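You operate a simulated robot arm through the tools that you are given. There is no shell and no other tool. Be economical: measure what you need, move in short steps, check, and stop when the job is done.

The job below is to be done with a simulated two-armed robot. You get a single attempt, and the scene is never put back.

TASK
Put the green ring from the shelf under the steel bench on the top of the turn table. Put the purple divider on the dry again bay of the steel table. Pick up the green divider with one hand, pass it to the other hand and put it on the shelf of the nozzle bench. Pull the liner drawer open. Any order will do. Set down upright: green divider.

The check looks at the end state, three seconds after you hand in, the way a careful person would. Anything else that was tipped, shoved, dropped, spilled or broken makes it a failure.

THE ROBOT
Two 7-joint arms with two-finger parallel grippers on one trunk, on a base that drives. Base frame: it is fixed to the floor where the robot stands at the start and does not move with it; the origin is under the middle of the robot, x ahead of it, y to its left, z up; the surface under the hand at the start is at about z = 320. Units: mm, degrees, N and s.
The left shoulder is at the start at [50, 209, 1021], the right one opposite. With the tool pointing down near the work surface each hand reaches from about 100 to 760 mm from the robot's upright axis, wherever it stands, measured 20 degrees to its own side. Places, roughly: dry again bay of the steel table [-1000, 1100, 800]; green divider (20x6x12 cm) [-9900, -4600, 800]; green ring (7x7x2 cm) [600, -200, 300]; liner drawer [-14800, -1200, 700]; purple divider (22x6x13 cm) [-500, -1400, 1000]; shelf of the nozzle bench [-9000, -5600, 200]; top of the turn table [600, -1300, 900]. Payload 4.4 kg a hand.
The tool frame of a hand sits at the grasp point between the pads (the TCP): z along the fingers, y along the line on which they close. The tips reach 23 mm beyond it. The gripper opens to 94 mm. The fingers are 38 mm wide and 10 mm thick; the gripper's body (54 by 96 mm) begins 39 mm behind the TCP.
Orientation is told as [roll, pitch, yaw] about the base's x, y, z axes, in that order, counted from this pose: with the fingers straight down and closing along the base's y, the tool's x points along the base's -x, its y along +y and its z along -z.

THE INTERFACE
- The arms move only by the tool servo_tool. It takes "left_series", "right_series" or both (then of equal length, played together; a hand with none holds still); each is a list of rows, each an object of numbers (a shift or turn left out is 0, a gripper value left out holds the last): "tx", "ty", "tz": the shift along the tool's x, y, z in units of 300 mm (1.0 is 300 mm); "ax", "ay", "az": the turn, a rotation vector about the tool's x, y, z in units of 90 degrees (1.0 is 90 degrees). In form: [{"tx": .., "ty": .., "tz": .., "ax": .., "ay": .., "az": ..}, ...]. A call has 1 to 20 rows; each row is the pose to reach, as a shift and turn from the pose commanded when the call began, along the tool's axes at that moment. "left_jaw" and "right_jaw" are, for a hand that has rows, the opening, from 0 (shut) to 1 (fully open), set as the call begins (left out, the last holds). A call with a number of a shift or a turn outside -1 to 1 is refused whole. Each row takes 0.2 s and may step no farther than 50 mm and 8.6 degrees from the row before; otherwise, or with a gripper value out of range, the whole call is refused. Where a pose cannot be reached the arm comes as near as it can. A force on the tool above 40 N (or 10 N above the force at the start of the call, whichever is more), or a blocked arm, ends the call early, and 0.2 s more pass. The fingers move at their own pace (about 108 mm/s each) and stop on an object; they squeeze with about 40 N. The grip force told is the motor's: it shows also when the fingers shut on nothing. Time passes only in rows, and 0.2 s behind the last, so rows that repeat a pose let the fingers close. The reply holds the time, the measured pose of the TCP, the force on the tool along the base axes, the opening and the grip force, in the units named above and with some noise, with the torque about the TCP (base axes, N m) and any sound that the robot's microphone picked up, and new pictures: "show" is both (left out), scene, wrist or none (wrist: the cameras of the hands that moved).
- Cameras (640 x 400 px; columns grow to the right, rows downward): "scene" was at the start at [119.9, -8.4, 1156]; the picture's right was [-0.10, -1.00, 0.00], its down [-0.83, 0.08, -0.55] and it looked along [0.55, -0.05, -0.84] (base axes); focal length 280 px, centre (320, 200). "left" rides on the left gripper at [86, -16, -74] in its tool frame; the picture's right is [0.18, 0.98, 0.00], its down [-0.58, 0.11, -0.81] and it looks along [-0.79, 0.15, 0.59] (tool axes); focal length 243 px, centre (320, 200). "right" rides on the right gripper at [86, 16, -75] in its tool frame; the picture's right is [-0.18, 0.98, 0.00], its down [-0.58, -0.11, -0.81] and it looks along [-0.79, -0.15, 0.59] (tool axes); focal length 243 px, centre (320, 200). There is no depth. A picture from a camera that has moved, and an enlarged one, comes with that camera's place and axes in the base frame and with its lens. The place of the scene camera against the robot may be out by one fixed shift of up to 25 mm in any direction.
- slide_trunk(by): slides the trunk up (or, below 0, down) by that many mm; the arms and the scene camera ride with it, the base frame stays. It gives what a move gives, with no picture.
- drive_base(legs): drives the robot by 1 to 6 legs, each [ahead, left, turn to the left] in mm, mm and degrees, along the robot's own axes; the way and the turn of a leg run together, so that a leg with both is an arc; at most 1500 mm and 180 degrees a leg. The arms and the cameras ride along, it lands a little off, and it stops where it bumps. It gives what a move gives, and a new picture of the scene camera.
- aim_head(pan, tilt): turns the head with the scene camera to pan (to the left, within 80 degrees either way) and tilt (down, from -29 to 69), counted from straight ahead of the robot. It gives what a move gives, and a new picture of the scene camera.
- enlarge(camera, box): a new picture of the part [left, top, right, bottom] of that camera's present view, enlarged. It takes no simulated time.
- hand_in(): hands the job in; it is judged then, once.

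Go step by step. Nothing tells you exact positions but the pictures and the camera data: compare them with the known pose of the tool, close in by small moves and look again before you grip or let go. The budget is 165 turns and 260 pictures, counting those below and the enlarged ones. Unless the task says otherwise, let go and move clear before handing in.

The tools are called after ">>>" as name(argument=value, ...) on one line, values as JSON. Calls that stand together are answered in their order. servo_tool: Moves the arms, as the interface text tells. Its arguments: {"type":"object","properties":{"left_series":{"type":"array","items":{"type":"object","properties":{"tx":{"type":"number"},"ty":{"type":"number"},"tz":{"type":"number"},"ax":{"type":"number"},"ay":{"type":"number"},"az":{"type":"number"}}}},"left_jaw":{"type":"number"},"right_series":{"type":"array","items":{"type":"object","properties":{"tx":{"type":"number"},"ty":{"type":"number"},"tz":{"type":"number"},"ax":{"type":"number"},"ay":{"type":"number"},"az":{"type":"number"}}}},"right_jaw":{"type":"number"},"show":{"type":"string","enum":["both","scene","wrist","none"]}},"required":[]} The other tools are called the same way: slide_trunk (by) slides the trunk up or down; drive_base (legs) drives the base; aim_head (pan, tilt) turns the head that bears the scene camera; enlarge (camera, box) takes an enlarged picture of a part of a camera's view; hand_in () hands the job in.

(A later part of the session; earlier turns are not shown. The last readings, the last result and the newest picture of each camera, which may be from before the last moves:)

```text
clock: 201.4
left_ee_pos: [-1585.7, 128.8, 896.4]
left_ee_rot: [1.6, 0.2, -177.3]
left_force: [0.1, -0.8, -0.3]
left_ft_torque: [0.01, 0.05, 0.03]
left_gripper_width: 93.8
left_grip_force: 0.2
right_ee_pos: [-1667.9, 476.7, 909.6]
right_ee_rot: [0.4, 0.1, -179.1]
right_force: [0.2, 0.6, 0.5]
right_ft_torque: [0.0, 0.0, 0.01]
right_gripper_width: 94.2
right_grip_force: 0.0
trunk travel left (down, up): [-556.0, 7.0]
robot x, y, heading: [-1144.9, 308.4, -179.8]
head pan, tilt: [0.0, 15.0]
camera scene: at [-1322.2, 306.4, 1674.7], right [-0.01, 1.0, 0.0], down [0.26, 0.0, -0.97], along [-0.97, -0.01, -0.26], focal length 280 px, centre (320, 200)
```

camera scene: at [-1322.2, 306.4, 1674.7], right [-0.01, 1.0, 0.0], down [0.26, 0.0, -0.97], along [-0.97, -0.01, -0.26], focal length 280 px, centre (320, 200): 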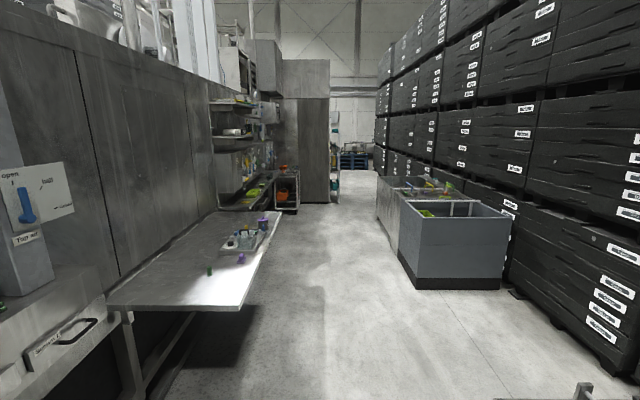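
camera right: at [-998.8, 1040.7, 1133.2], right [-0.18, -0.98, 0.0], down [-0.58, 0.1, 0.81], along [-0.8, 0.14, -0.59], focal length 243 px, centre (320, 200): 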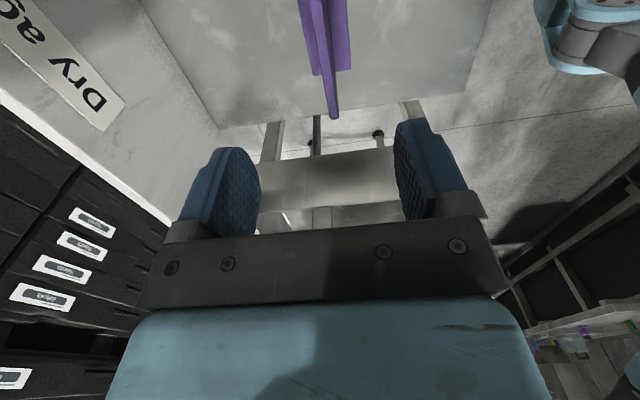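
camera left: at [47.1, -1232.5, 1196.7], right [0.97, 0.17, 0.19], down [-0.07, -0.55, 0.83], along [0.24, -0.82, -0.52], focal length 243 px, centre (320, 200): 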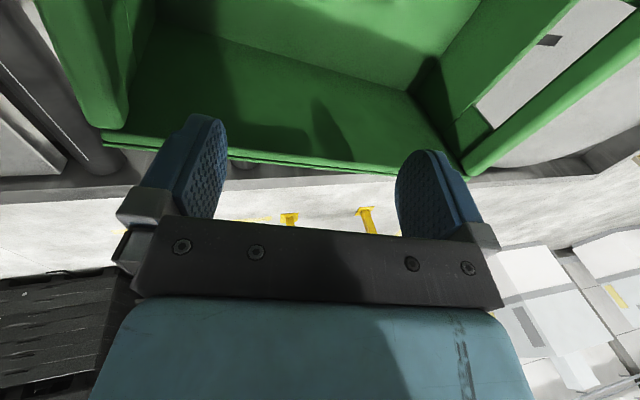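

>>> drive_base(legs=[[900, 0, 0], [1450, -230, 0], [1450, -230, 0]])

```text
clock: 220.1
left_ee_pos: [-5414.1, 629.3, 895.6]
left_ee_rot: [1.6, 0.2, -177.9]
left_force: [0.2, -0.3, 0.2]
left_ft_torque: [-0.02, 0.01, 0.02]
left_gripper_width: 94.0
left_grip_force: 0.1
right_ee_pos: [-5493.7, 976.7, 910.3]
right_ee_rot: [0.3, -0.1, -179.7]
right_force: [0.3, -0.2, 0.0]
right_ft_torque: [0.0, 0.02, -0.01]
right_gripper_width: 94.0
right_grip_force: 0.0
trunk travel left (down, up): [-556.0, 7.0]
robot x, y, heading: [-4971.2, 804.7, 179.8]
head pan, tilt: [0.0, 15.0]
camera scene: at [-5149.8, 802.5, 1674.8], right [0.0, 1.0, 0.0], down [0.26, 0.0, -0.97], along [-0.97, 0.0, -0.26], focal length 280 px, centre (320, 200)
```

scene: 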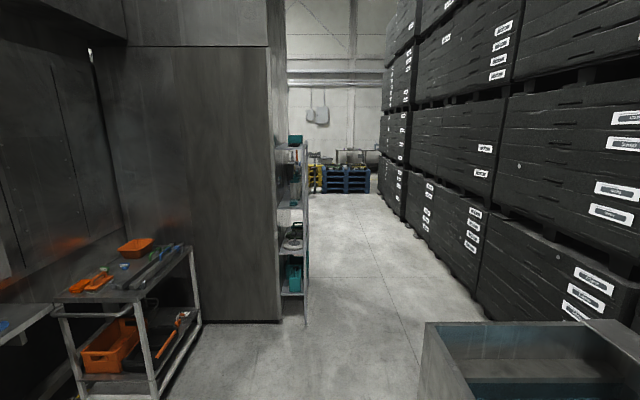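

The corridor continues past a trough on the right and a shelf rack on the left. I'll move up and look closer before choosing the gap.

>>> drive_base(legs=[[700, 0, 0]])

>>> aim_head(pan=-20, tilt=30)

```text
clock: 223.9
left_ee_pos: [-6126.3, 634.0, 896.1]
left_ee_rot: [1.5, 0.2, -178.2]
left_force: [0.2, -0.2, -0.5]
left_ft_torque: [0.01, -0.02, 0.01]
left_gripper_width: 94.0
left_grip_force: 0.0
right_ee_pos: [-6204.1, 983.8, 910.6]
right_ee_rot: [0.2, 0.0, 180.0]
right_force: [0.2, 0.1, 0.8]
right_ft_torque: [0.0, 0.0, -0.03]
right_gripper_width: 94.3
right_grip_force: 0.0
trunk travel left (down, up): [-556.0, 7.0]
robot x, y, heading: [-5681.3, 808.5, 179.4]
head pan, tilt: [0.0, 15.0]
camera scene: at [-5860.5, 807.1, 1674.9], right [0.01, 1.0, 0.0], down [0.26, 0.0, -0.97], along [-0.97, 0.01, -0.26], focal length 280 px, centre (320, 200)
```

scene: 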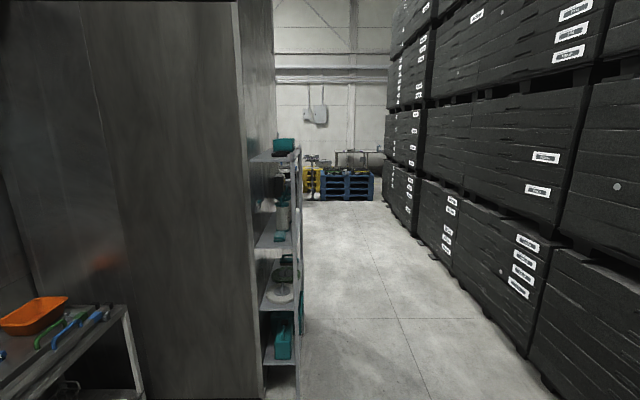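

```text
clock: 224.8
left_ee_pos: [-6125.6, 633.6, 896.5]
left_ee_rot: [1.6, 0.2, -178.1]
left_force: [-0.2, 0.2, -0.2]
left_ft_torque: [0.0, -0.02, -0.03]
left_gripper_width: 93.9
left_grip_force: 0.0
right_ee_pos: [-6203.9, 983.1, 909.4]
right_ee_rot: [0.2, -0.1, 180.0]
right_force: [-0.8, 0.2, 1.3]
right_ft_torque: [0.03, 0.0, 0.04]
right_gripper_width: 94.1
right_grip_force: 0.0
trunk travel left (down, up): [-556.0, 7.0]
robot x, y, heading: [-5683.9, 805.9, 179.9]
head pan, tilt: [-20.0, 30.0]
camera scene: at [-5851.9, 837.8, 1650.7], right [0.35, 0.94, 0.0], down [0.47, -0.17, -0.87], along [-0.81, 0.3, -0.5], focal length 280 px, centre (320, 200)
```

scene: 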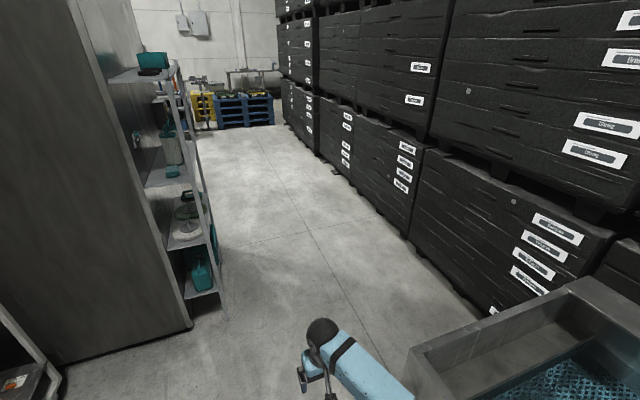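

>>> drive_base(legs=[[1000, 0, 0], [0, -550, 0], [1450, 0, 0]])

>>> aim_head(pan=55, tilt=15)

```text
clock: 241.6
left_ee_pos: [-8532.5, 1170.3, 895.6]
left_ee_rot: [1.6, 0.2, -176.3]
left_force: [0.0, -0.3, 0.1]
left_ft_torque: [-0.02, -0.01, 0.0]
left_gripper_width: 93.9
left_grip_force: 0.1
right_ee_pos: [-8623.4, 1516.7, 909.4]
right_ee_rot: [0.2, 0.0, -178.1]
right_force: [0.2, -0.1, 0.0]
right_ft_torque: [-0.04, -0.02, 0.01]
right_gripper_width: 93.9
right_grip_force: 0.0
trunk travel left (down, up): [-556.0, 7.0]
robot x, y, heading: [-8093.9, 1352.0, -178.6]
head pan, tilt: [-20.0, 30.0]
camera scene: at [-8266.6, 1383.7, 1650.6], right [0.32, 0.95, 0.0], down [0.47, -0.16, -0.87], along [-0.82, 0.27, -0.5], focal length 280 px, centre (320, 200)
```

scene: 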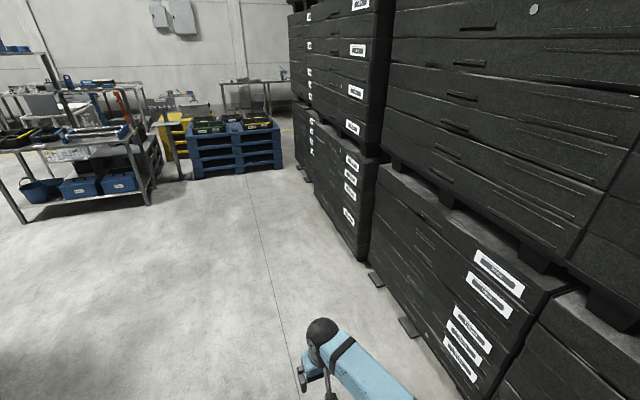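

```text
clock: 243.0
left_ee_pos: [-8533.6, 1169.7, 896.6]
left_ee_rot: [1.6, 0.1, -176.3]
left_force: [-0.7, 0.0, -0.5]
left_ft_torque: [0.0, 0.0, 0.0]
left_gripper_width: 93.9
left_grip_force: 0.1
right_ee_pos: [-8622.7, 1515.8, 908.8]
right_ee_rot: [0.3, 0.0, -178.0]
right_force: [-0.5, -0.8, 0.3]
right_ft_torque: [0.0, 0.03, -0.01]
right_gripper_width: 93.9
right_grip_force: 0.0
trunk travel left (down, up): [-556.0, 7.0]
robot x, y, heading: [-8101.4, 1358.7, -178.5]
head pan, tilt: [55.0, 15.0]
camera scene: at [-8232.5, 1277.1, 1674.8], right [-0.83, 0.55, 0.0], down [0.14, 0.22, -0.97], along [-0.53, -0.81, -0.26], focal length 280 px, centre (320, 200)
```

scene: 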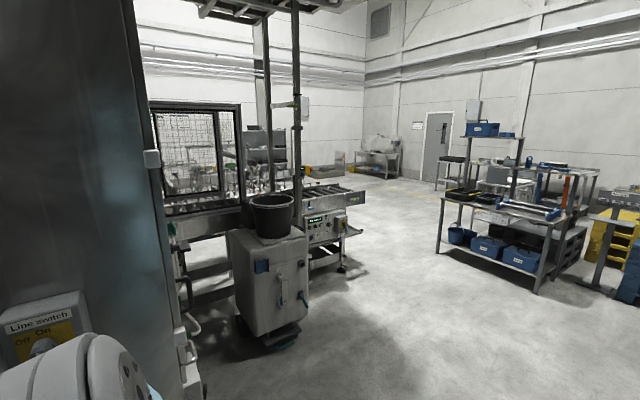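

The room opens to the south. I'll drive west, then south-west through the gap between the line and the workbench, then look.

>>> drive_base(legs=[[1450, 0, 0], [0, 0, 58.5], [1400, 0, 0]])

>>> aim_head(pan=10, tilt=15)

```text
clock: 259.3
left_ee_pos: [-10279.9, -382.7, 895.6]
left_ee_rot: [1.5, 0.2, -117.5]
left_force: [0.6, 0.1, 0.7]
left_ft_torque: [-0.01, 0.0, -0.06]
left_gripper_width: 93.9
left_grip_force: 0.1
right_ee_pos: [-10623.0, -278.8, 909.4]
right_ee_rot: [0.3, 0.0, -119.4]
right_force: [-0.3, -0.8, 0.8]
right_ft_torque: [-0.03, -0.01, -0.01]
right_gripper_width: 94.6
right_grip_force: 0.1
trunk travel left (down, up): [-556.0, 7.0]
robot x, y, heading: [-10212.7, 88.0, -120.0]
head pan, tilt: [55.0, 15.0]
camera scene: at [-10223.8, -56.3, 1674.8], right [-0.91, -0.43, 0.0], down [-0.11, 0.23, -0.97], along [0.41, -0.87, -0.26], focal length 280 px, centre (320, 200)
```

scene: 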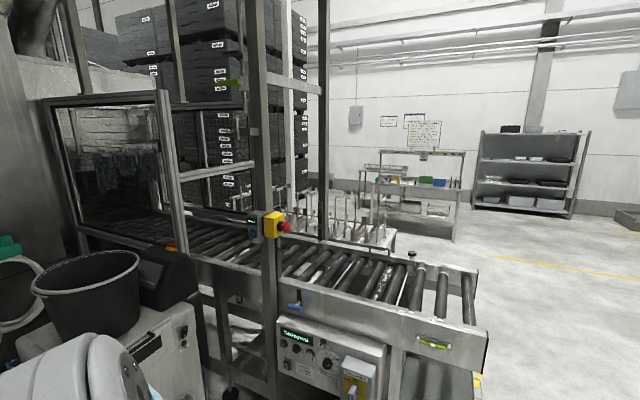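

```text
clock: 260.4
left_ee_pos: [-10278.3, -382.2, 897.2]
left_ee_rot: [1.7, 0.3, -117.6]
left_force: [0.1, -0.7, -0.6]
left_ft_torque: [-0.01, 0.02, 0.02]
left_gripper_width: 93.9
left_grip_force: 0.0
right_ee_pos: [-10622.8, -278.6, 910.3]
right_ee_rot: [0.3, 0.0, -119.4]
right_force: [-0.2, -0.2, 0.7]
right_ft_torque: [0.01, 0.0, 0.0]
right_gripper_width: 94.1
right_grip_force: 0.1
trunk travel left (down, up): [-556.0, 7.0]
robot x, y, heading: [-10213.7, 88.4, -119.9]
head pan, tilt: [10.0, 15.0]
camera scene: at [-10295.1, -59.7, 1674.8], right [-0.94, 0.34, 0.0], down [0.09, 0.24, -0.97], along [-0.33, -0.91, -0.26], focal length 280 px, centre (320, 200)
```

scene: 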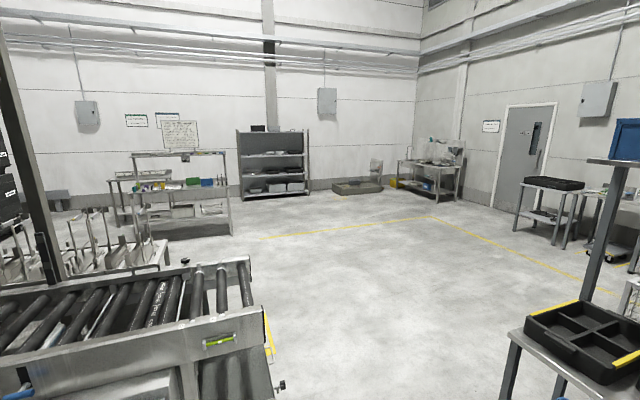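

There is a gap about 0.9 m wide between the conveyor end (x about -10400) and the workbench (x about -11320). I'll line up with its centre and drive south.

>>> drive_base(legs=[[0, 0, 30], [380, -650, 0], [1400, 0, 0], [1200, 0, 0]])

>>> aim_head(pan=30, tilt=20)

```text
clock: 280.3
left_ee_pos: [-10649.6, -3346.6, 897.3]
left_ee_rot: [1.6, 0.2, -87.5]
left_force: [0.4, 0.3, -1.0]
left_ft_torque: [0.03, 0.01, 0.02]
left_gripper_width: 94.0
left_grip_force: 0.0
right_ee_pos: [-10997.3, -3430.4, 909.5]
right_ee_rot: [0.3, 0.0, -89.1]
right_force: [-0.7, -0.7, 0.1]
right_ft_torque: [-0.02, -0.02, -0.01]
right_gripper_width: 93.9
right_grip_force: 0.0
trunk travel left (down, up): [-556.0, 7.0]
robot x, y, heading: [-10832.3, -2908.2, -89.8]
head pan, tilt: [10.0, 15.0]
camera scene: at [-10830.2, -3067.7, 1674.8], right [-0.98, -0.18, 0.0], down [-0.05, 0.25, -0.97], along [0.17, -0.95, -0.26], focal length 280 px, centre (320, 200)
```

scene: 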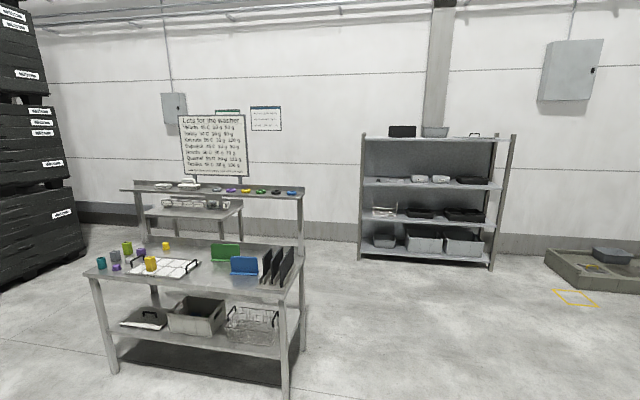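

```text
clock: 281.1
left_ee_pos: [-10650.9, -3347.1, 896.5]
left_ee_rot: [1.5, 0.2, -87.4]
left_force: [0.1, 0.1, -0.5]
left_ft_torque: [-0.01, 0.02, 0.02]
left_gripper_width: 94.1
left_grip_force: 0.0
right_ee_pos: [-10998.2, -3431.8, 909.8]
right_ee_rot: [0.3, 0.0, -89.1]
right_force: [-0.7, -0.9, 0.1]
right_ft_torque: [0.01, -0.03, 0.01]
right_gripper_width: 94.1
right_grip_force: 0.2
trunk travel left (down, up): [-556.0, 7.0]
robot x, y, heading: [-10828.6, -2905.1, -89.6]
head pan, tilt: [30.0, 20.0]
camera scene: at [-10800.0, -3056.1, 1666.7], right [-0.86, -0.51, 0.0], down [-0.17, 0.29, -0.94], along [0.47, -0.81, -0.34], focal length 280 px, centre (320, 200)
```

scene: 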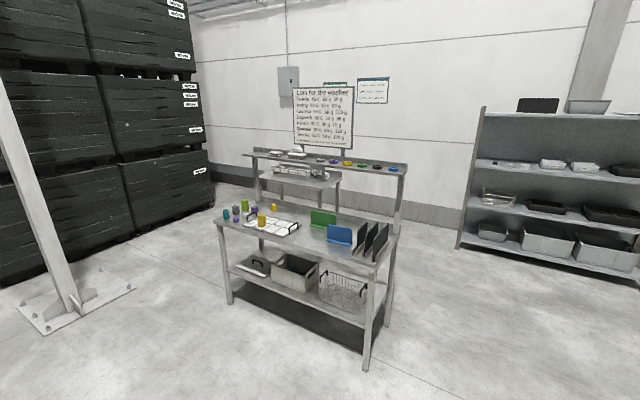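

>>> enlarge(camera="scene", box=[200, 130, 420, 290])

```text
2.50 times, centred on (310, 210) of scene
camera zoom: at [-10800.0, -3056.1, 1666.7], right [-0.86, -0.51, 0.0], down [-0.17, 0.29, -0.94], along [0.47, -0.81, -0.34], focal length 699 px, centre (345, 175)
```

zoom: 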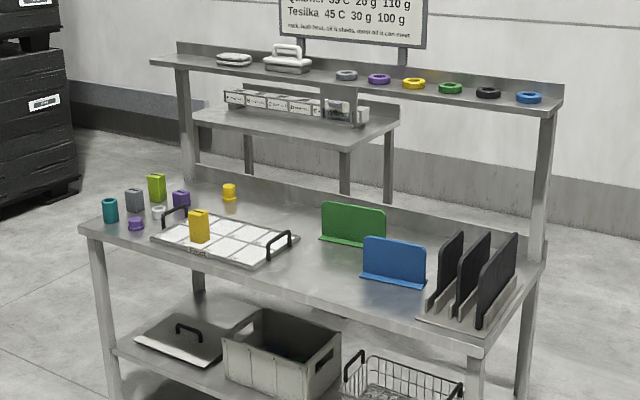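

The green divider stands on the front bench at about (-9910, -4640), behind a blue one, and the nozzle bench is the small one behind it near the wall. I'll raise both hands and drive up to the bench.

>>> servo_tool(right_series=[{"tz": -0.15}, {"tz": -0.3}, {"tz": -0.45}, {"tz": -0.6}], left_series=[{"tz": -0.15}, {"tz": -0.3}, {"tz": -0.45}, {"tz": -0.6}], show="none")

>>> drive_base(legs=[[0, 925, 0], [1000, 0, 0]])

>>> aim_head(pan=0, tilt=45)

```text
clock: 282.1
left_ee_pos: [-10659.2, -3350.0, 1078.8]
left_ee_rot: [1.7, 0.2, -87.5]
left_force: [-0.2, 0.1, 0.4]
left_ft_torque: [-0.03, -0.01, -0.03]
left_gripper_width: 93.9
left_grip_force: 0.1
right_ee_pos: [-11000.9, -3432.8, 1090.4]
right_ee_rot: [0.3, 0.1, -89.1]
right_force: [0.1, 0.0, 0.3]
right_ft_torque: [0.04, -0.01, -0.01]
right_gripper_width: 94.1
right_grip_force: 0.1
trunk travel left (down, up): [-556.0, 7.0]
robot x, y, heading: [-10831.4, -2906.2, -89.9]
head pan, tilt: [30.0, 20.0]
```

```text
clock: 295.3
left_ee_pos: [-9756.1, -4343.8, 1078.0]
left_ee_rot: [1.6, 0.2, -88.2]
left_force: [0.0, -1.1, 0.0]
left_ft_torque: [-0.02, -0.01, -0.01]
left_gripper_width: 94.0
left_grip_force: 0.2
right_ee_pos: [-10101.7, -4424.3, 1091.5]
right_ee_rot: [0.3, -0.1, -90.2]
right_force: [0.4, -0.3, 0.5]
right_ft_torque: [-0.01, 0.0, -0.01]
right_gripper_width: 93.8
right_grip_force: 0.0
trunk travel left (down, up): [-556.0, 7.0]
robot x, y, heading: [-9921.8, -3903.5, -90.5]
head pan, tilt: [30.0, 20.0]
camera scene: at [-9895.9, -4051.4, 1666.7], right [-0.87, -0.49, 0.0], down [-0.17, 0.3, -0.94], along [0.46, -0.82, -0.34], focal length 280 px, centre (320, 200)
```

scene: 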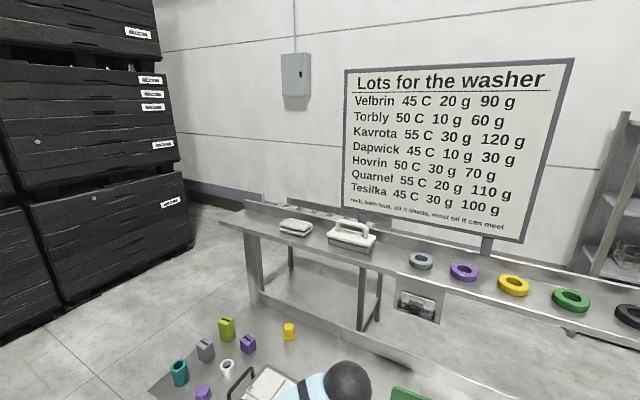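

```text
clock: 296.2
left_ee_pos: [-9756.8, -4344.5, 1078.3]
left_ee_rot: [1.5, 0.1, -88.1]
left_force: [-1.0, 0.1, -0.2]
left_ft_torque: [0.0, 0.01, 0.0]
left_gripper_width: 94.1
left_grip_force: 0.0
right_ee_pos: [-10101.8, -4424.0, 1091.6]
right_ee_rot: [0.4, 0.0, -90.0]
right_force: [-1.2, 0.0, 0.3]
right_ft_torque: [-0.04, 0.01, -0.01]
right_gripper_width: 94.0
right_grip_force: 0.0
trunk travel left (down, up): [-556.0, 7.0]
robot x, y, heading: [-9925.9, -3903.2, -90.6]
head pan, tilt: [0.0, 45.0]
camera scene: at [-9942.3, -4051.7, 1628.1], right [-1.0, 0.01, 0.0], down [0.01, 0.71, -0.71], along [-0.01, -0.71, -0.71], focal length 280 px, centre (320, 200)
```

scene: 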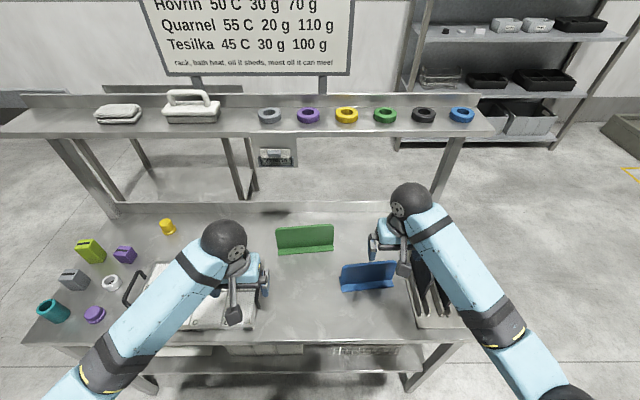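

The divider's plate runs along x at about y -4635, with its top near z 920, and the upper shelf's front edge is farther back at y about -4735. I'll shift the base slightly and bring the right hand, turned 90°, above its right half.

>>> drive_base(legs=[[60, 60, 0]])

>>> servo_tool(right_series=[{"tx": -0.05, "ty": 0.03, "az": -0.09}, {"tx": -0.1, "ty": 0.06, "az": -0.18}, {"tx": -0.15, "ty": 0.09, "az": -0.27}, {"tx": -0.2, "ty": 0.12, "az": -0.36}, {"tx": -0.25, "ty": 0.15, "az": -0.45}, {"tx": -0.3, "ty": 0.18, "az": -0.54}, {"tx": -0.35, "ty": 0.21, "az": -0.63}, {"tx": -0.4, "ty": 0.24, "az": -0.72}, {"tx": -0.45, "ty": 0.27, "az": -0.81}, {"tx": -0.5, "ty": 0.3, "az": -0.9}, {"tx": -0.51, "ty": 0.31, "az": -0.99, "tz": 0.1}, {"tx": -0.51, "ty": 0.31, "az": -0.99, "tz": 0.2}])

```text
clock: 297.4
left_ee_pos: [-9698.9, -4404.4, 1077.0]
left_ee_rot: [1.6, 0.3, -88.2]
left_force: [-0.4, 0.1, 0.1]
left_ft_torque: [0.06, -0.02, 0.02]
left_gripper_width: 93.9
left_grip_force: 0.1
right_ee_pos: [-10042.4, -4485.3, 1092.0]
right_ee_rot: [0.2, 0.1, -90.0]
right_force: [0.3, 0.8, -0.3]
right_ft_torque: [0.01, -0.02, -0.01]
right_gripper_width: 93.9
right_grip_force: 0.1
trunk travel left (down, up): [-556.0, 7.0]
robot x, y, heading: [-9863.9, -3962.5, -90.5]
head pan, tilt: [0.0, 45.0]
camera scene: at [-9884.5, -4111.0, 1628.1], right [-1.0, 0.01, 0.0], down [0.01, 0.71, -0.71], along [-0.01, -0.71, -0.71], focal length 280 px, centre (320, 200)
```

scene: 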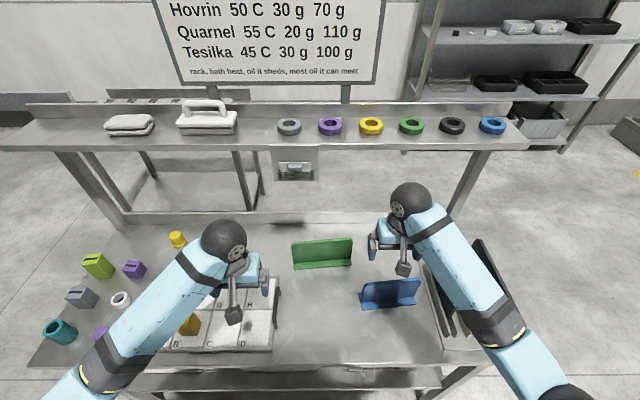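

```text
clock: 300.0
left_ee_pos: [-9698.1, -4404.6, 1078.0]
left_ee_rot: [1.6, 0.4, -88.2]
left_force: [0.1, -0.6, -0.9]
left_ft_torque: [-0.04, 0.02, 0.04]
left_gripper_width: 93.8
left_grip_force: 0.1
right_ee_pos: [-9948.9, -4638.2, 1031.2]
right_ee_rot: [0.0, -0.4, -0.7]
right_force: [-0.7, -0.2, 0.2]
right_ft_torque: [0.03, -0.01, -0.01]
right_gripper_width: 94.0
right_grip_force: 0.0
trunk travel left (down, up): [-556.0, 7.0]
robot x, y, heading: [-9862.6, -3961.3, -90.2]
head pan, tilt: [0.0, 45.0]
camera scene: at [-9883.9, -4111.9, 1628.0], right [-1.0, 0.01, 0.0], down [0.01, 0.71, -0.71], along [-0.01, -0.71, -0.71], focal length 280 px, centre (320, 200)
camera right: at [-10034.9, -4621.6, 1104.9], right [0.2, 0.98, 0.0], down [0.58, -0.12, 0.81], along [0.79, -0.16, -0.59], focal length 243 px, centre (320, 200)
```

scene: 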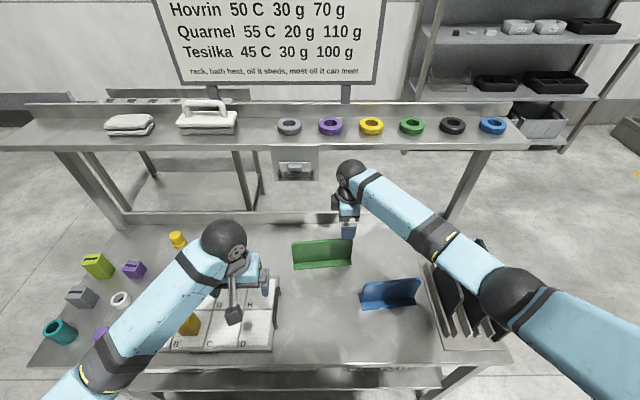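
right: 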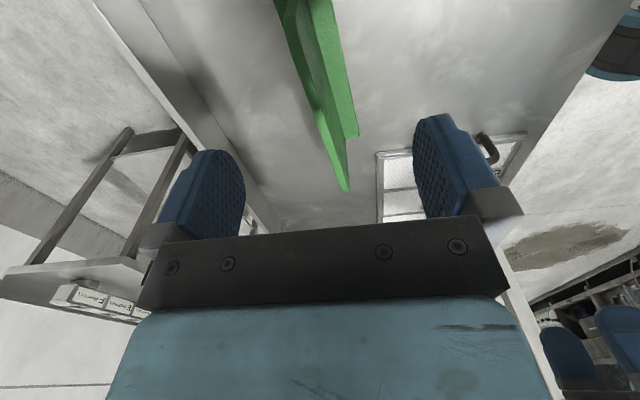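

The plate is between the fingers. I'll fine-align, lower and grip.

>>> servo_tool(right_series=[{"ty": -0.018, "az": -0.03, "tz": 0.1}, {"ty": -0.018, "az": -0.03, "tz": 0.2}, {"ty": -0.018, "az": -0.03, "tz": 0.3}, {"ty": -0.018, "az": -0.03, "tz": 0.4}, {"ty": -0.018, "az": -0.03, "tz": 0.4}], show="wrist")

```text
clock: 301.2
left_ee_pos: [-9699.0, -4403.5, 1076.4]
left_ee_rot: [1.6, 0.2, -88.1]
left_force: [0.2, -0.1, 1.5]
left_ft_torque: [0.0, 0.03, -0.02]
left_gripper_width: 93.9
left_grip_force: 0.2
right_ee_pos: [-9948.0, -4642.7, 910.0]
right_ee_rot: [0.1, -0.3, 1.9]
right_force: [-0.1, 0.5, 0.1]
right_ft_torque: [0.01, -0.02, 0.03]
right_gripper_width: 94.2
right_grip_force: 0.0
trunk travel left (down, up): [-556.0, 7.0]
robot x, y, heading: [-9863.3, -3966.1, -90.4]
head pan, tilt: [0.0, 45.0]
camera right: at [-10035.3, -4629.3, 984.5], right [0.15, 0.99, 0.0], down [0.58, -0.09, 0.81], along [0.8, -0.12, -0.59], focal length 243 px, centre (320, 200)
```

right: 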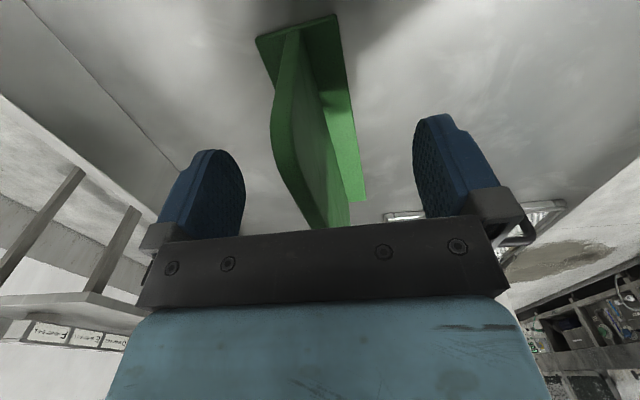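

>>> servo_tool(right_series=[{}, {}, {}, {}, {}], right_jaw=0, show="none")

>>> servo_tool(right_series=[{"tz": -0.06}, {"tz": -0.2}, {"tz": -0.34}, {"tz": -0.48}, {"tz": -0.6}])

```text
clock: 302.4
left_ee_pos: [-9697.8, -4404.6, 1076.8]
left_ee_rot: [1.5, 0.3, -88.3]
left_force: [-0.3, -0.7, -0.3]
left_ft_torque: [0.02, -0.01, -0.01]
left_gripper_width: 94.1
left_grip_force: 0.2
right_ee_pos: [-9945.9, -4642.8, 910.4]
right_ee_rot: [0.0, -0.3, 1.7]
right_force: [0.3, 0.5, -0.4]
right_ft_torque: [0.06, -0.01, 0.05]
right_gripper_width: 9.8
right_grip_force: 39.7
trunk travel left (down, up): [-556.0, 7.0]
robot x, y, heading: [-9868.4, -3961.0, -90.3]
head pan, tilt: [0.0, 45.0]
```

```text
clock: 303.6
left_ee_pos: [-9698.8, -4404.6, 1077.9]
left_ee_rot: [1.7, 0.2, -88.2]
left_force: [0.4, 0.2, 0.1]
left_ft_torque: [0.02, 0.0, -0.02]
left_gripper_width: 93.9
left_grip_force: 0.1
right_ee_pos: [-9949.2, -4643.8, 1092.4]
right_ee_rot: [0.1, -0.2, 1.8]
right_force: [0.4, 0.0, -2.1]
right_ft_torque: [-0.01, 0.11, 0.0]
right_gripper_width: 9.6
right_grip_force: 40.4
trunk travel left (down, up): [-556.0, 7.0]
robot x, y, heading: [-9863.7, -3964.2, -90.3]
head pan, tilt: [0.0, 45.0]
camera scene: at [-9883.9, -4111.4, 1628.0], right [-1.0, 0.01, 0.0], down [0.01, 0.71, -0.71], along [-0.01, -0.71, -0.71], focal length 280 px, centre (320, 200)
camera right: at [-10037.7, -4630.7, 1167.1], right [0.15, 0.99, 0.0], down [0.58, -0.09, 0.81], along [0.8, -0.12, -0.59], focal length 243 px, centre (320, 200)
```

scene: 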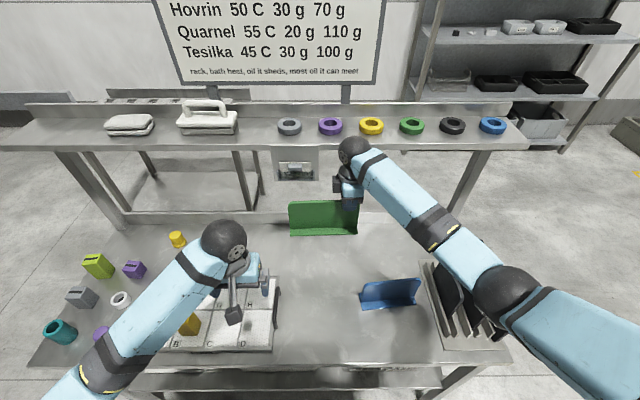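
right: 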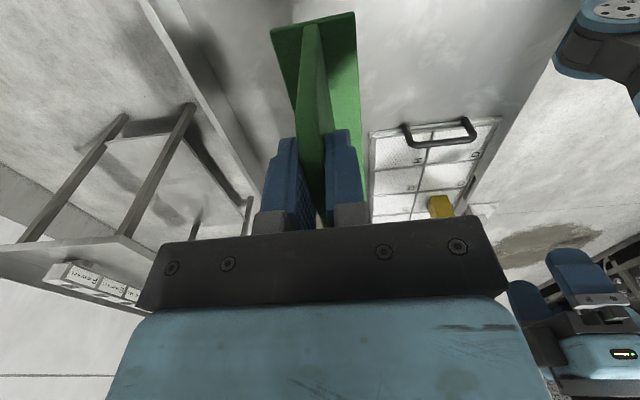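

The divider is held in the right hand. I'll back away from the bench to do the hand-over over free floor.

>>> drive_base(legs=[[-520, 0, 0]])

>>> servo_tool(right_series=[{"ty": 0.1, "tx": -0.02}, {"ty": 0.2, "tx": -0.04}, {"ty": 0.3, "tx": -0.06}, {"ty": 0.4, "tx": -0.08}, {"ty": 0.4, "tx": -0.08}, {"ty": 0.4, "tx": -0.08}, {"ty": 0.4, "tx": -0.08}, {"ty": 0.4, "tx": -0.08}, {"ty": 0.4, "tx": -0.08}, {"ty": 0.4, "tx": -0.08}, {"ty": 0.4, "tx": -0.08}], left_series=[{"az": 0.09, "ty": 0.08, "tx": -0.04, "tz": -0.05}, {"az": 0.18, "ty": 0.16, "tx": -0.08, "tz": -0.1}, {"az": 0.27, "ty": 0.24, "tx": -0.12, "tz": -0.15}, {"az": 0.36, "ty": 0.3, "tx": -0.16, "tz": -0.2}, {"az": 0.45, "ty": 0.3, "tx": -0.2, "tz": -0.2}, {"az": 0.54, "ty": 0.3, "tx": -0.24, "tz": -0.2}, {"az": 0.63, "ty": 0.3, "tx": -0.28, "tz": -0.2}, {"az": 0.72, "ty": 0.3, "tx": -0.32, "tz": -0.2}, {"az": 0.81, "ty": 0.3, "tx": -0.36, "tz": -0.2}, {"az": 0.9, "ty": 0.3, "tx": -0.4, "tz": -0.2}, {"az": 0.99, "ty": 0.3, "tx": -0.4, "tz": -0.2}])

```text
clock: 306.7
left_ee_pos: [-9693.7, -3874.6, 1076.9]
left_ee_rot: [1.6, 0.4, -88.1]
left_force: [1.8, 0.5, -0.2]
left_ft_torque: [0.01, -0.01, 0.02]
left_gripper_width: 94.0
left_grip_force: 0.1
right_ee_pos: [-9944.9, -4115.6, 1092.9]
right_ee_rot: [0.1, -0.3, 1.9]
right_force: [0.3, -0.2, -1.0]
right_ft_torque: [0.03, 0.15, 0.0]
right_gripper_width: 9.6
right_grip_force: 40.4
trunk travel left (down, up): [-556.0, 7.0]
robot x, y, heading: [-9862.4, -3430.6, -90.3]
head pan, tilt: [0.0, 45.0]
camera scene: at [-9880.3, -3583.2, 1627.9], right [-1.0, 0.01, 0.0], down [0.0, 0.71, -0.71], along [0.0, -0.71, -0.71], focal length 280 px, centre (320, 200)
```

scene: 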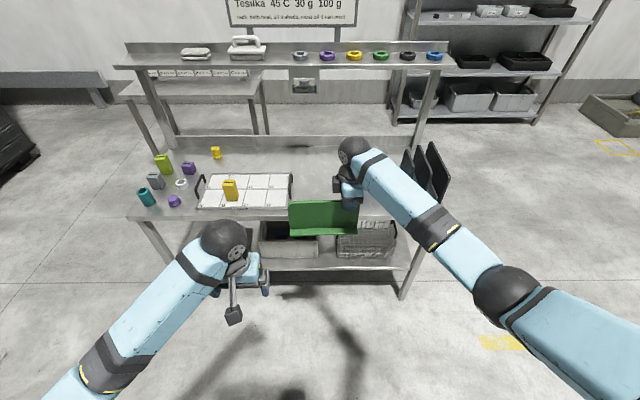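

```text
clock: 309.1
left_ee_pos: [-9600.3, -3992.8, 1140.1]
left_ee_rot: [-0.2, 1.6, -177.2]
left_force: [0.0, 0.1, 0.0]
left_ft_torque: [0.0, -0.01, -0.01]
left_gripper_width: 93.9
left_grip_force: 0.0
right_ee_pos: [-9924.9, -3995.0, 1094.1]
right_ee_rot: [0.0, -0.3, 1.8]
right_force: [-0.2, -0.3, -1.0]
right_ft_torque: [-0.04, 0.1, 0.02]
right_gripper_width: 9.5
right_grip_force: 40.4
trunk travel left (down, up): [-556.0, 7.0]
robot x, y, heading: [-9859.7, -3429.9, -90.5]
head pan, tilt: [0.0, 45.0]
camera scene: at [-9880.2, -3582.5, 1628.0], right [-1.0, 0.01, 0.0], down [0.0, 0.71, -0.71], along [0.0, -0.71, -0.71], focal length 280 px, centre (320, 200)
camera right: at [-10013.1, -3981.0, 1167.8], right [0.15, 0.99, 0.0], down [0.58, -0.09, 0.81], along [0.8, -0.12, -0.59], focal length 243 px, centre (320, 200)
camera left: at [-9518.0, -3972.8, 1215.8], right [0.23, -0.97, 0.0], down [-0.6, -0.14, 0.79], along [-0.77, -0.18, -0.61], focal length 243 px, centre (320, 200)
```

scene: 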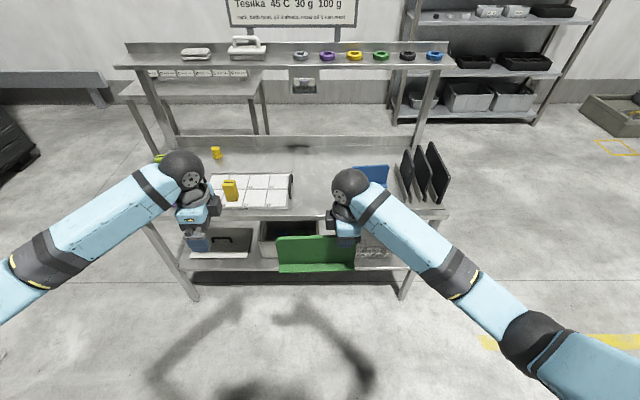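
right: 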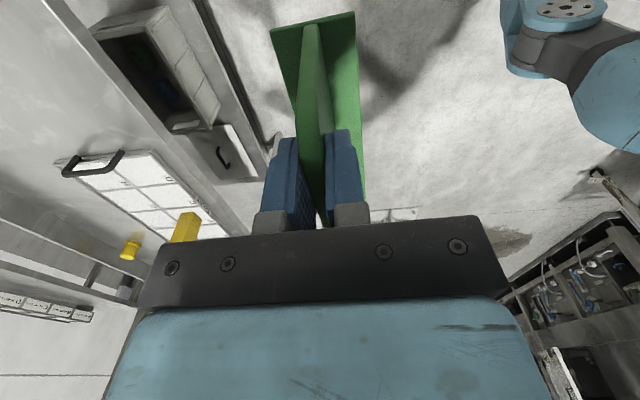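
left: 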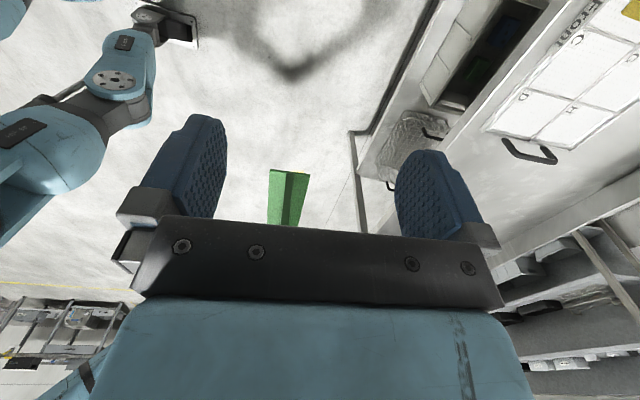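

Both hands are ready. I'll bring the left hand, tilted about 26° outward, to a pre-grasp above the free left half of the plate.

>>> servo_tool(left_series=[{"tx": -0.13, "ty": -0.007, "tz": -0.05, "ay": -0.06, "az": 0.011}, {"tx": -0.26, "ty": -0.014, "tz": -0.09, "ay": -0.12, "az": 0.011}, {"tx": -0.4, "ty": -0.02, "tz": -0.09, "ay": -0.18, "az": 0.011}, {"tx": -0.53, "ty": -0.028, "tz": -0.09, "ay": -0.24, "az": 0.011}, {"tx": -0.653, "ty": -0.035, "tz": -0.09, "ay": -0.29, "az": 0.011}, {"tx": -0.653, "ty": -0.035, "tz": -0.09, "ay": -0.29, "az": 0.011}])

```text
clock: 310.5
left_ee_pos: [-9800.1, -3990.7, 1161.3]
left_ee_rot: [0.0, -24.7, -178.1]
left_force: [0.4, -0.2, -0.7]
left_ft_torque: [-0.03, -0.04, -0.01]
left_gripper_width: 94.3
left_grip_force: 0.0
right_ee_pos: [-9925.3, -3994.2, 1093.6]
right_ee_rot: [0.0, -0.2, 1.9]
right_force: [0.6, 0.4, -1.2]
right_ft_torque: [-0.01, 0.11, 0.03]
right_gripper_width: 9.6
right_grip_force: 39.9
trunk travel left (down, up): [-556.0, 7.0]
robot x, y, heading: [-9863.4, -3435.8, -90.3]
head pan, tilt: [0.0, 45.0]
camera scene: at [-9879.6, -3582.6, 1628.0], right [-1.0, 0.01, 0.0], down [0.0, 0.71, -0.71], along [0.0, -0.71, -0.71], focal length 280 px, centre (320, 200)
camera left: at [-9689.9, -3970.0, 1191.6], right [0.2, -0.98, -0.08], down [-0.19, -0.12, 0.98], along [-0.96, -0.18, -0.21], focal length 243 px, centre (320, 200)
```

scene: 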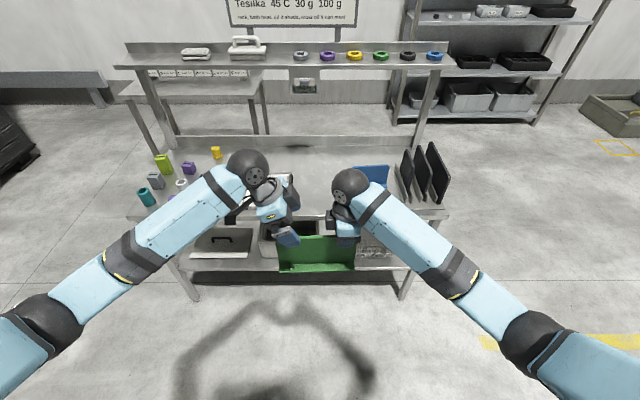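
left: 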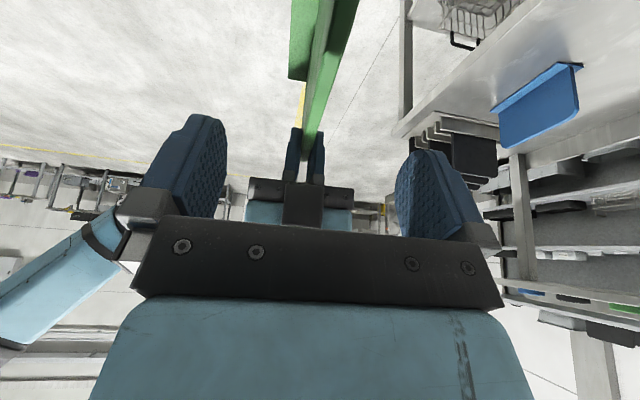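

The plate lies between the left fingers. I'll advance along the tool axis and close.

>>> servo_tool(left_series=[{"tz": 0.06}, {"tz": 0.12}, {"tz": 0.18}, {"tz": 0.235}, {"tz": 0.235}], show="wrist")

```text
clock: 311.7
left_ee_pos: [-9828.7, -3991.5, 1096.1]
left_ee_rot: [0.1, -24.5, -178.1]
left_force: [-0.4, 0.3, 0.5]
left_ft_torque: [0.01, -0.02, 0.0]
left_gripper_width: 94.0
left_grip_force: 0.1
right_ee_pos: [-9925.1, -3995.6, 1094.8]
right_ee_rot: [0.0, -0.3, 1.9]
right_force: [0.0, -0.6, -2.1]
right_ft_torque: [-0.01, 0.11, 0.0]
right_gripper_width: 9.6
right_grip_force: 39.2
trunk travel left (down, up): [-556.0, 7.0]
robot x, y, heading: [-9866.3, -3431.1, -90.6]
head pan, tilt: [0.0, 45.0]
camera left: at [-9718.8, -3971.1, 1127.7], right [0.2, -0.98, -0.08], down [-0.19, -0.12, 0.97], along [-0.96, -0.18, -0.21], focal length 243 px, centre (320, 200)
```

left: 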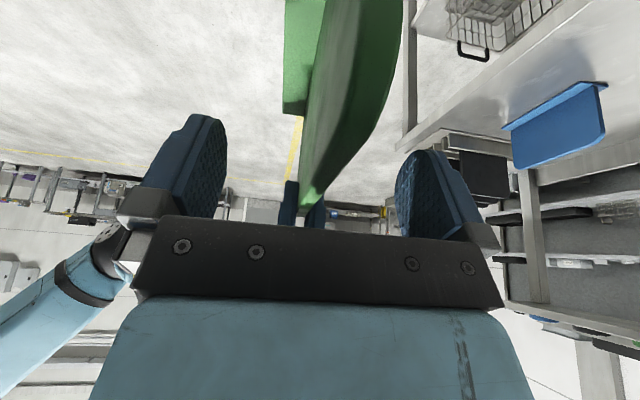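

>>> servo_tool(left_series=[{}, {}, {}, {}, {}], left_jaw=0, show="wrist")

```text
clock: 312.9
left_ee_pos: [-9830.0, -3991.3, 1097.4]
left_ee_rot: [0.0, -24.5, -178.1]
left_force: [-0.9, 0.3, -0.1]
left_ft_torque: [0.0, 0.0, 0.16]
left_gripper_width: 9.5
left_grip_force: 39.8
right_ee_pos: [-9925.5, -3994.3, 1093.5]
right_ee_rot: [0.1, -0.2, 1.9]
right_force: [-0.4, -0.2, -1.6]
right_ft_torque: [0.0, 0.02, -0.09]
right_gripper_width: 9.7
right_grip_force: 40.3
trunk travel left (down, up): [-556.0, 7.0]
robot x, y, heading: [-9860.9, -3435.9, -90.1]
head pan, tilt: [0.0, 45.0]
camera left: at [-9719.0, -3971.2, 1127.9], right [0.2, -0.98, -0.08], down [-0.19, -0.12, 0.97], along [-0.96, -0.18, -0.21], focal length 243 px, centre (320, 200)
```

left: 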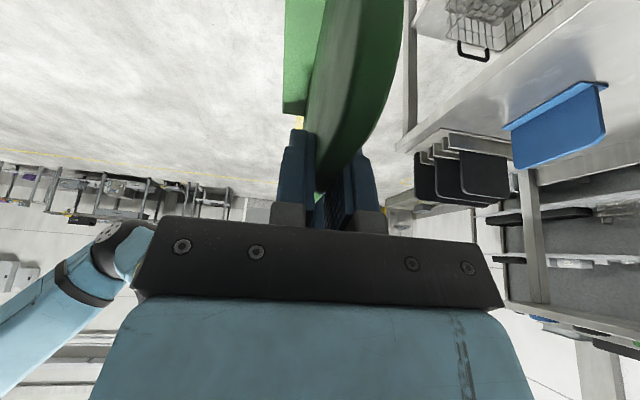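

The left hand grips the plate too. I'll release the right hand and lift it away.

>>> servo_tool(right_series=[{}, {}, {}, {"tz": -0.08}, {"tz": -0.2}, {"tz": -0.34}, {"tz": -0.36, "tx": 0.15}, {"tz": -0.36, "tx": 0.3}], right_jaw=0.6)

```text
clock: 314.7
left_ee_pos: [-9830.4, -3991.0, 1097.6]
left_ee_rot: [0.0, -24.5, -178.1]
left_force: [-0.6, 0.6, -0.1]
left_ft_torque: [-0.02, -0.06, 0.03]
left_gripper_width: 9.6
left_grip_force: 39.9
right_ee_pos: [-10016.4, -3997.3, 1200.6]
right_ee_rot: [0.0, -0.3, 2.0]
right_force: [-0.4, 0.4, -0.2]
right_ft_torque: [-0.02, 0.03, -0.01]
right_gripper_width: 56.4
right_grip_force: 0.2
trunk travel left (down, up): [-556.0, 7.0]
robot x, y, heading: [-9860.1, -3434.8, -90.4]
head pan, tilt: [0.0, 45.0]
camera scene: at [-9882.2, -3582.1, 1628.1], right [-1.0, 0.01, 0.0], down [0.01, 0.71, -0.71], along [0.0, -0.71, -0.71], focal length 280 px, centre (320, 200)
camera right: at [-10104.2, -3984.1, 1274.5], right [0.15, 0.99, 0.0], down [0.58, -0.09, 0.81], along [0.8, -0.12, -0.59], focal length 243 px, centre (320, 200)
```

scene: 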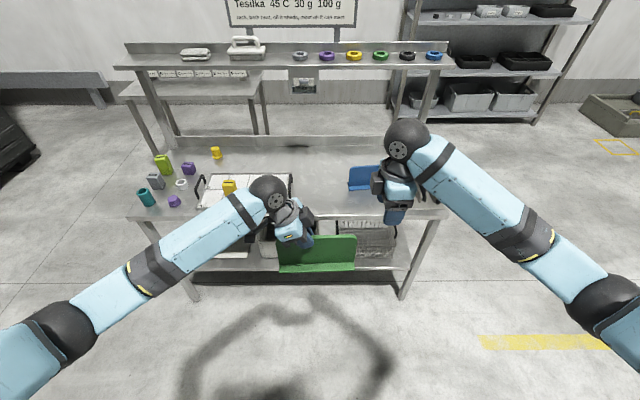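
right: 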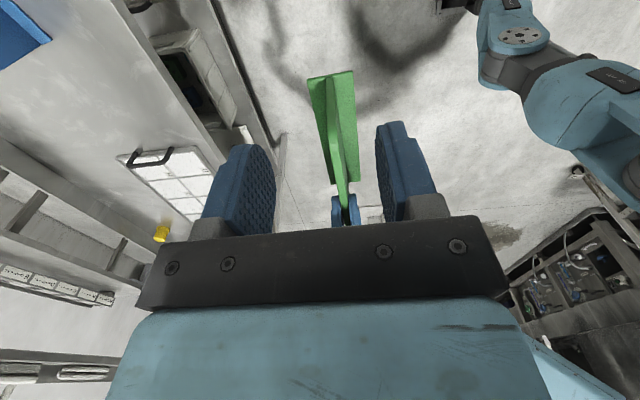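

The hand-over is done. Now I'll go round the front bench's left end to reach the nozzle bench, whose front is near y -5370, x -9480 to -8560.

>>> drive_base(legs=[[0, 1150, 0], [750, 0, 0]])

>>> aim_head(pan=0, tilt=35)

```text
clock: 328.8
left_ee_pos: [-8672.8, -4743.6, 1097.1]
left_ee_rot: [0.0, -24.5, -178.0]
left_force: [-0.7, -0.1, 0.0]
left_ft_torque: [-0.01, -0.06, 0.01]
left_gripper_width: 9.7
left_grip_force: 40.2
right_ee_pos: [-8859.9, -4750.2, 1200.6]
right_ee_rot: [0.0, -0.2, 2.0]
right_force: [0.0, 0.0, 0.0]
right_ft_torque: [-0.01, 0.01, -0.01]
right_gripper_width: 56.5
right_grip_force: 0.1
trunk travel left (down, up): [-556.0, 7.0]
robot x, y, heading: [-8709.9, -4187.5, -90.0]
head pan, tilt: [0.0, 45.0]
camera scene: at [-8726.4, -4334.5, 1628.1], right [-1.0, 0.0, 0.0], down [0.0, 0.71, -0.71], along [0.0, -0.71, -0.71], focal length 280 px, centre (320, 200)
```

scene: 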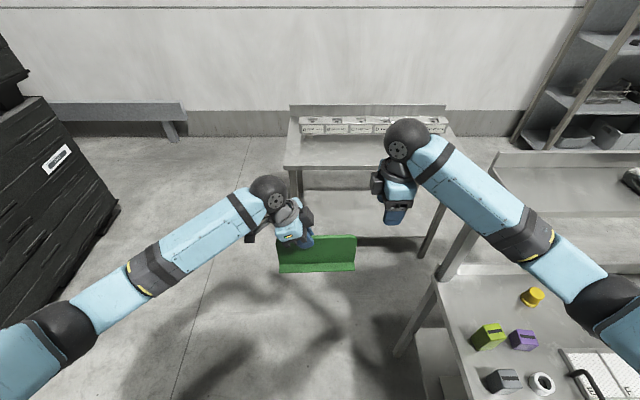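

```text
clock: 329.5
left_ee_pos: [-8673.8, -4744.5, 1097.3]
left_ee_rot: [-0.1, -24.5, -177.9]
left_force: [-0.1, 0.8, -1.0]
left_ft_torque: [0.01, -0.04, -0.05]
left_gripper_width: 9.6
left_grip_force: 40.5
right_ee_pos: [-8860.6, -4750.5, 1200.8]
right_ee_rot: [-0.1, -0.3, 2.1]
right_force: [0.4, -0.2, 0.0]
right_ft_torque: [0.02, -0.02, -0.03]
right_gripper_width: 56.5
right_grip_force: 0.0
trunk travel left (down, up): [-556.0, 7.0]
robot x, y, heading: [-8712.2, -4185.4, -90.3]
head pan, tilt: [0.0, 35.0]
camera scene: at [-8726.5, -4342.0, 1642.7], right [-1.0, 0.0, 0.0], down [0.0, 0.57, -0.82], along [0.0, -0.82, -0.57], focal length 280 px, centre (320, 200)
```

scene: 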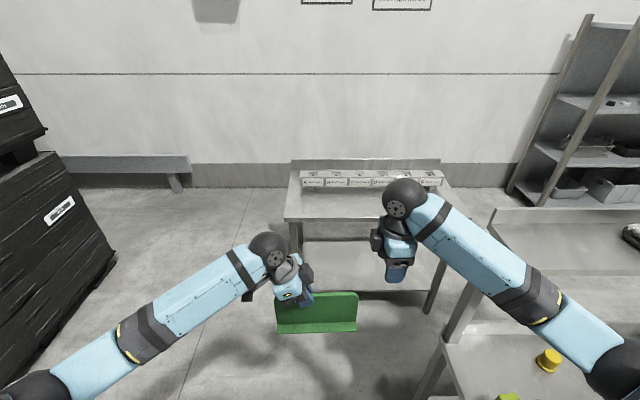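

The nozzle bench's open left end (x -8555) has free floor beside it, so I'll approach it from there facing -x. First I'll drive beside it.

>>> drive_base(legs=[[0, 560, 0], [650, 0, 0], [0, 0, -90]])

>>> aim_head(pan=25, tilt=40)

```text
clock: 341.9
left_ee_pos: [-8710.3, -4884.3, 1096.4]
left_ee_rot: [0.0, -24.6, 92.3]
left_force: [0.6, -0.4, 0.3]
left_ft_torque: [-0.06, -0.01, 0.0]
left_gripper_width: 9.5
left_grip_force: 40.0
right_ee_pos: [-8719.3, -4698.4, 1200.6]
right_ee_rot: [0.0, -0.3, -87.6]
right_force: [0.3, 0.3, 0.7]
right_ft_torque: [0.01, -0.02, -0.02]
right_gripper_width: 56.4
right_grip_force: 0.0
trunk travel left (down, up): [-556.0, 7.0]
robot x, y, heading: [-8153.8, -4845.3, -179.8]
head pan, tilt: [0.0, 35.0]
camera scene: at [-8325.8, -4847.7, 1642.8], right [0.0, 1.0, 0.0], down [0.57, 0.0, -0.82], along [-0.82, 0.0, -0.57], focal length 280 px, centre (320, 200)
```

scene: 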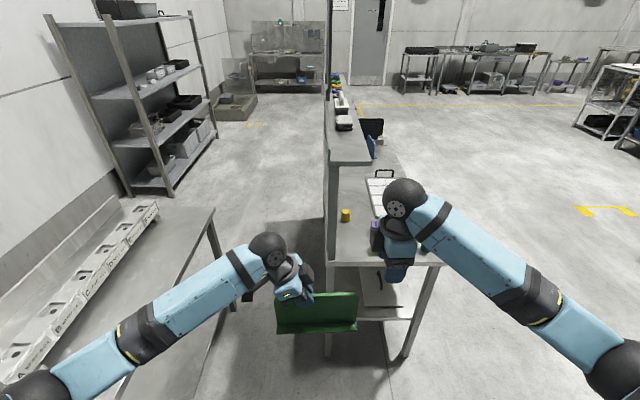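

```text
clock: 342.8
left_ee_pos: [-8711.3, -4884.6, 1097.3]
left_ee_rot: [-0.1, -24.5, 92.3]
left_force: [0.1, 0.0, -0.3]
left_ft_torque: [-0.04, -0.03, 0.02]
left_gripper_width: 9.4
left_grip_force: 40.0
right_ee_pos: [-8720.2, -4697.9, 1200.1]
right_ee_rot: [0.0, -0.3, -87.6]
right_force: [0.4, -0.4, -0.3]
right_ft_torque: [0.0, 0.0, 0.01]
right_gripper_width: 56.7
right_grip_force: 0.2
trunk travel left (down, up): [-556.0, 7.0]
robot x, y, heading: [-8149.5, -4845.4, -179.8]
head pan, tilt: [25.0, 40.0]
camera scene: at [-8314.7, -4883.5, 1635.3], right [-0.42, 0.91, 0.0], down [0.58, 0.27, -0.77], along [-0.69, -0.32, -0.64], focal length 280 px, centre (320, 200)
```

scene: 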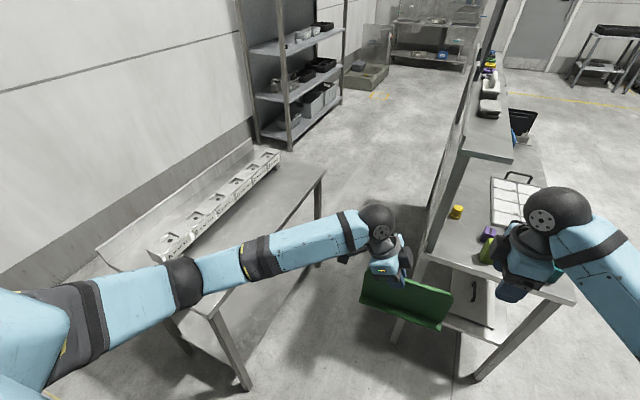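

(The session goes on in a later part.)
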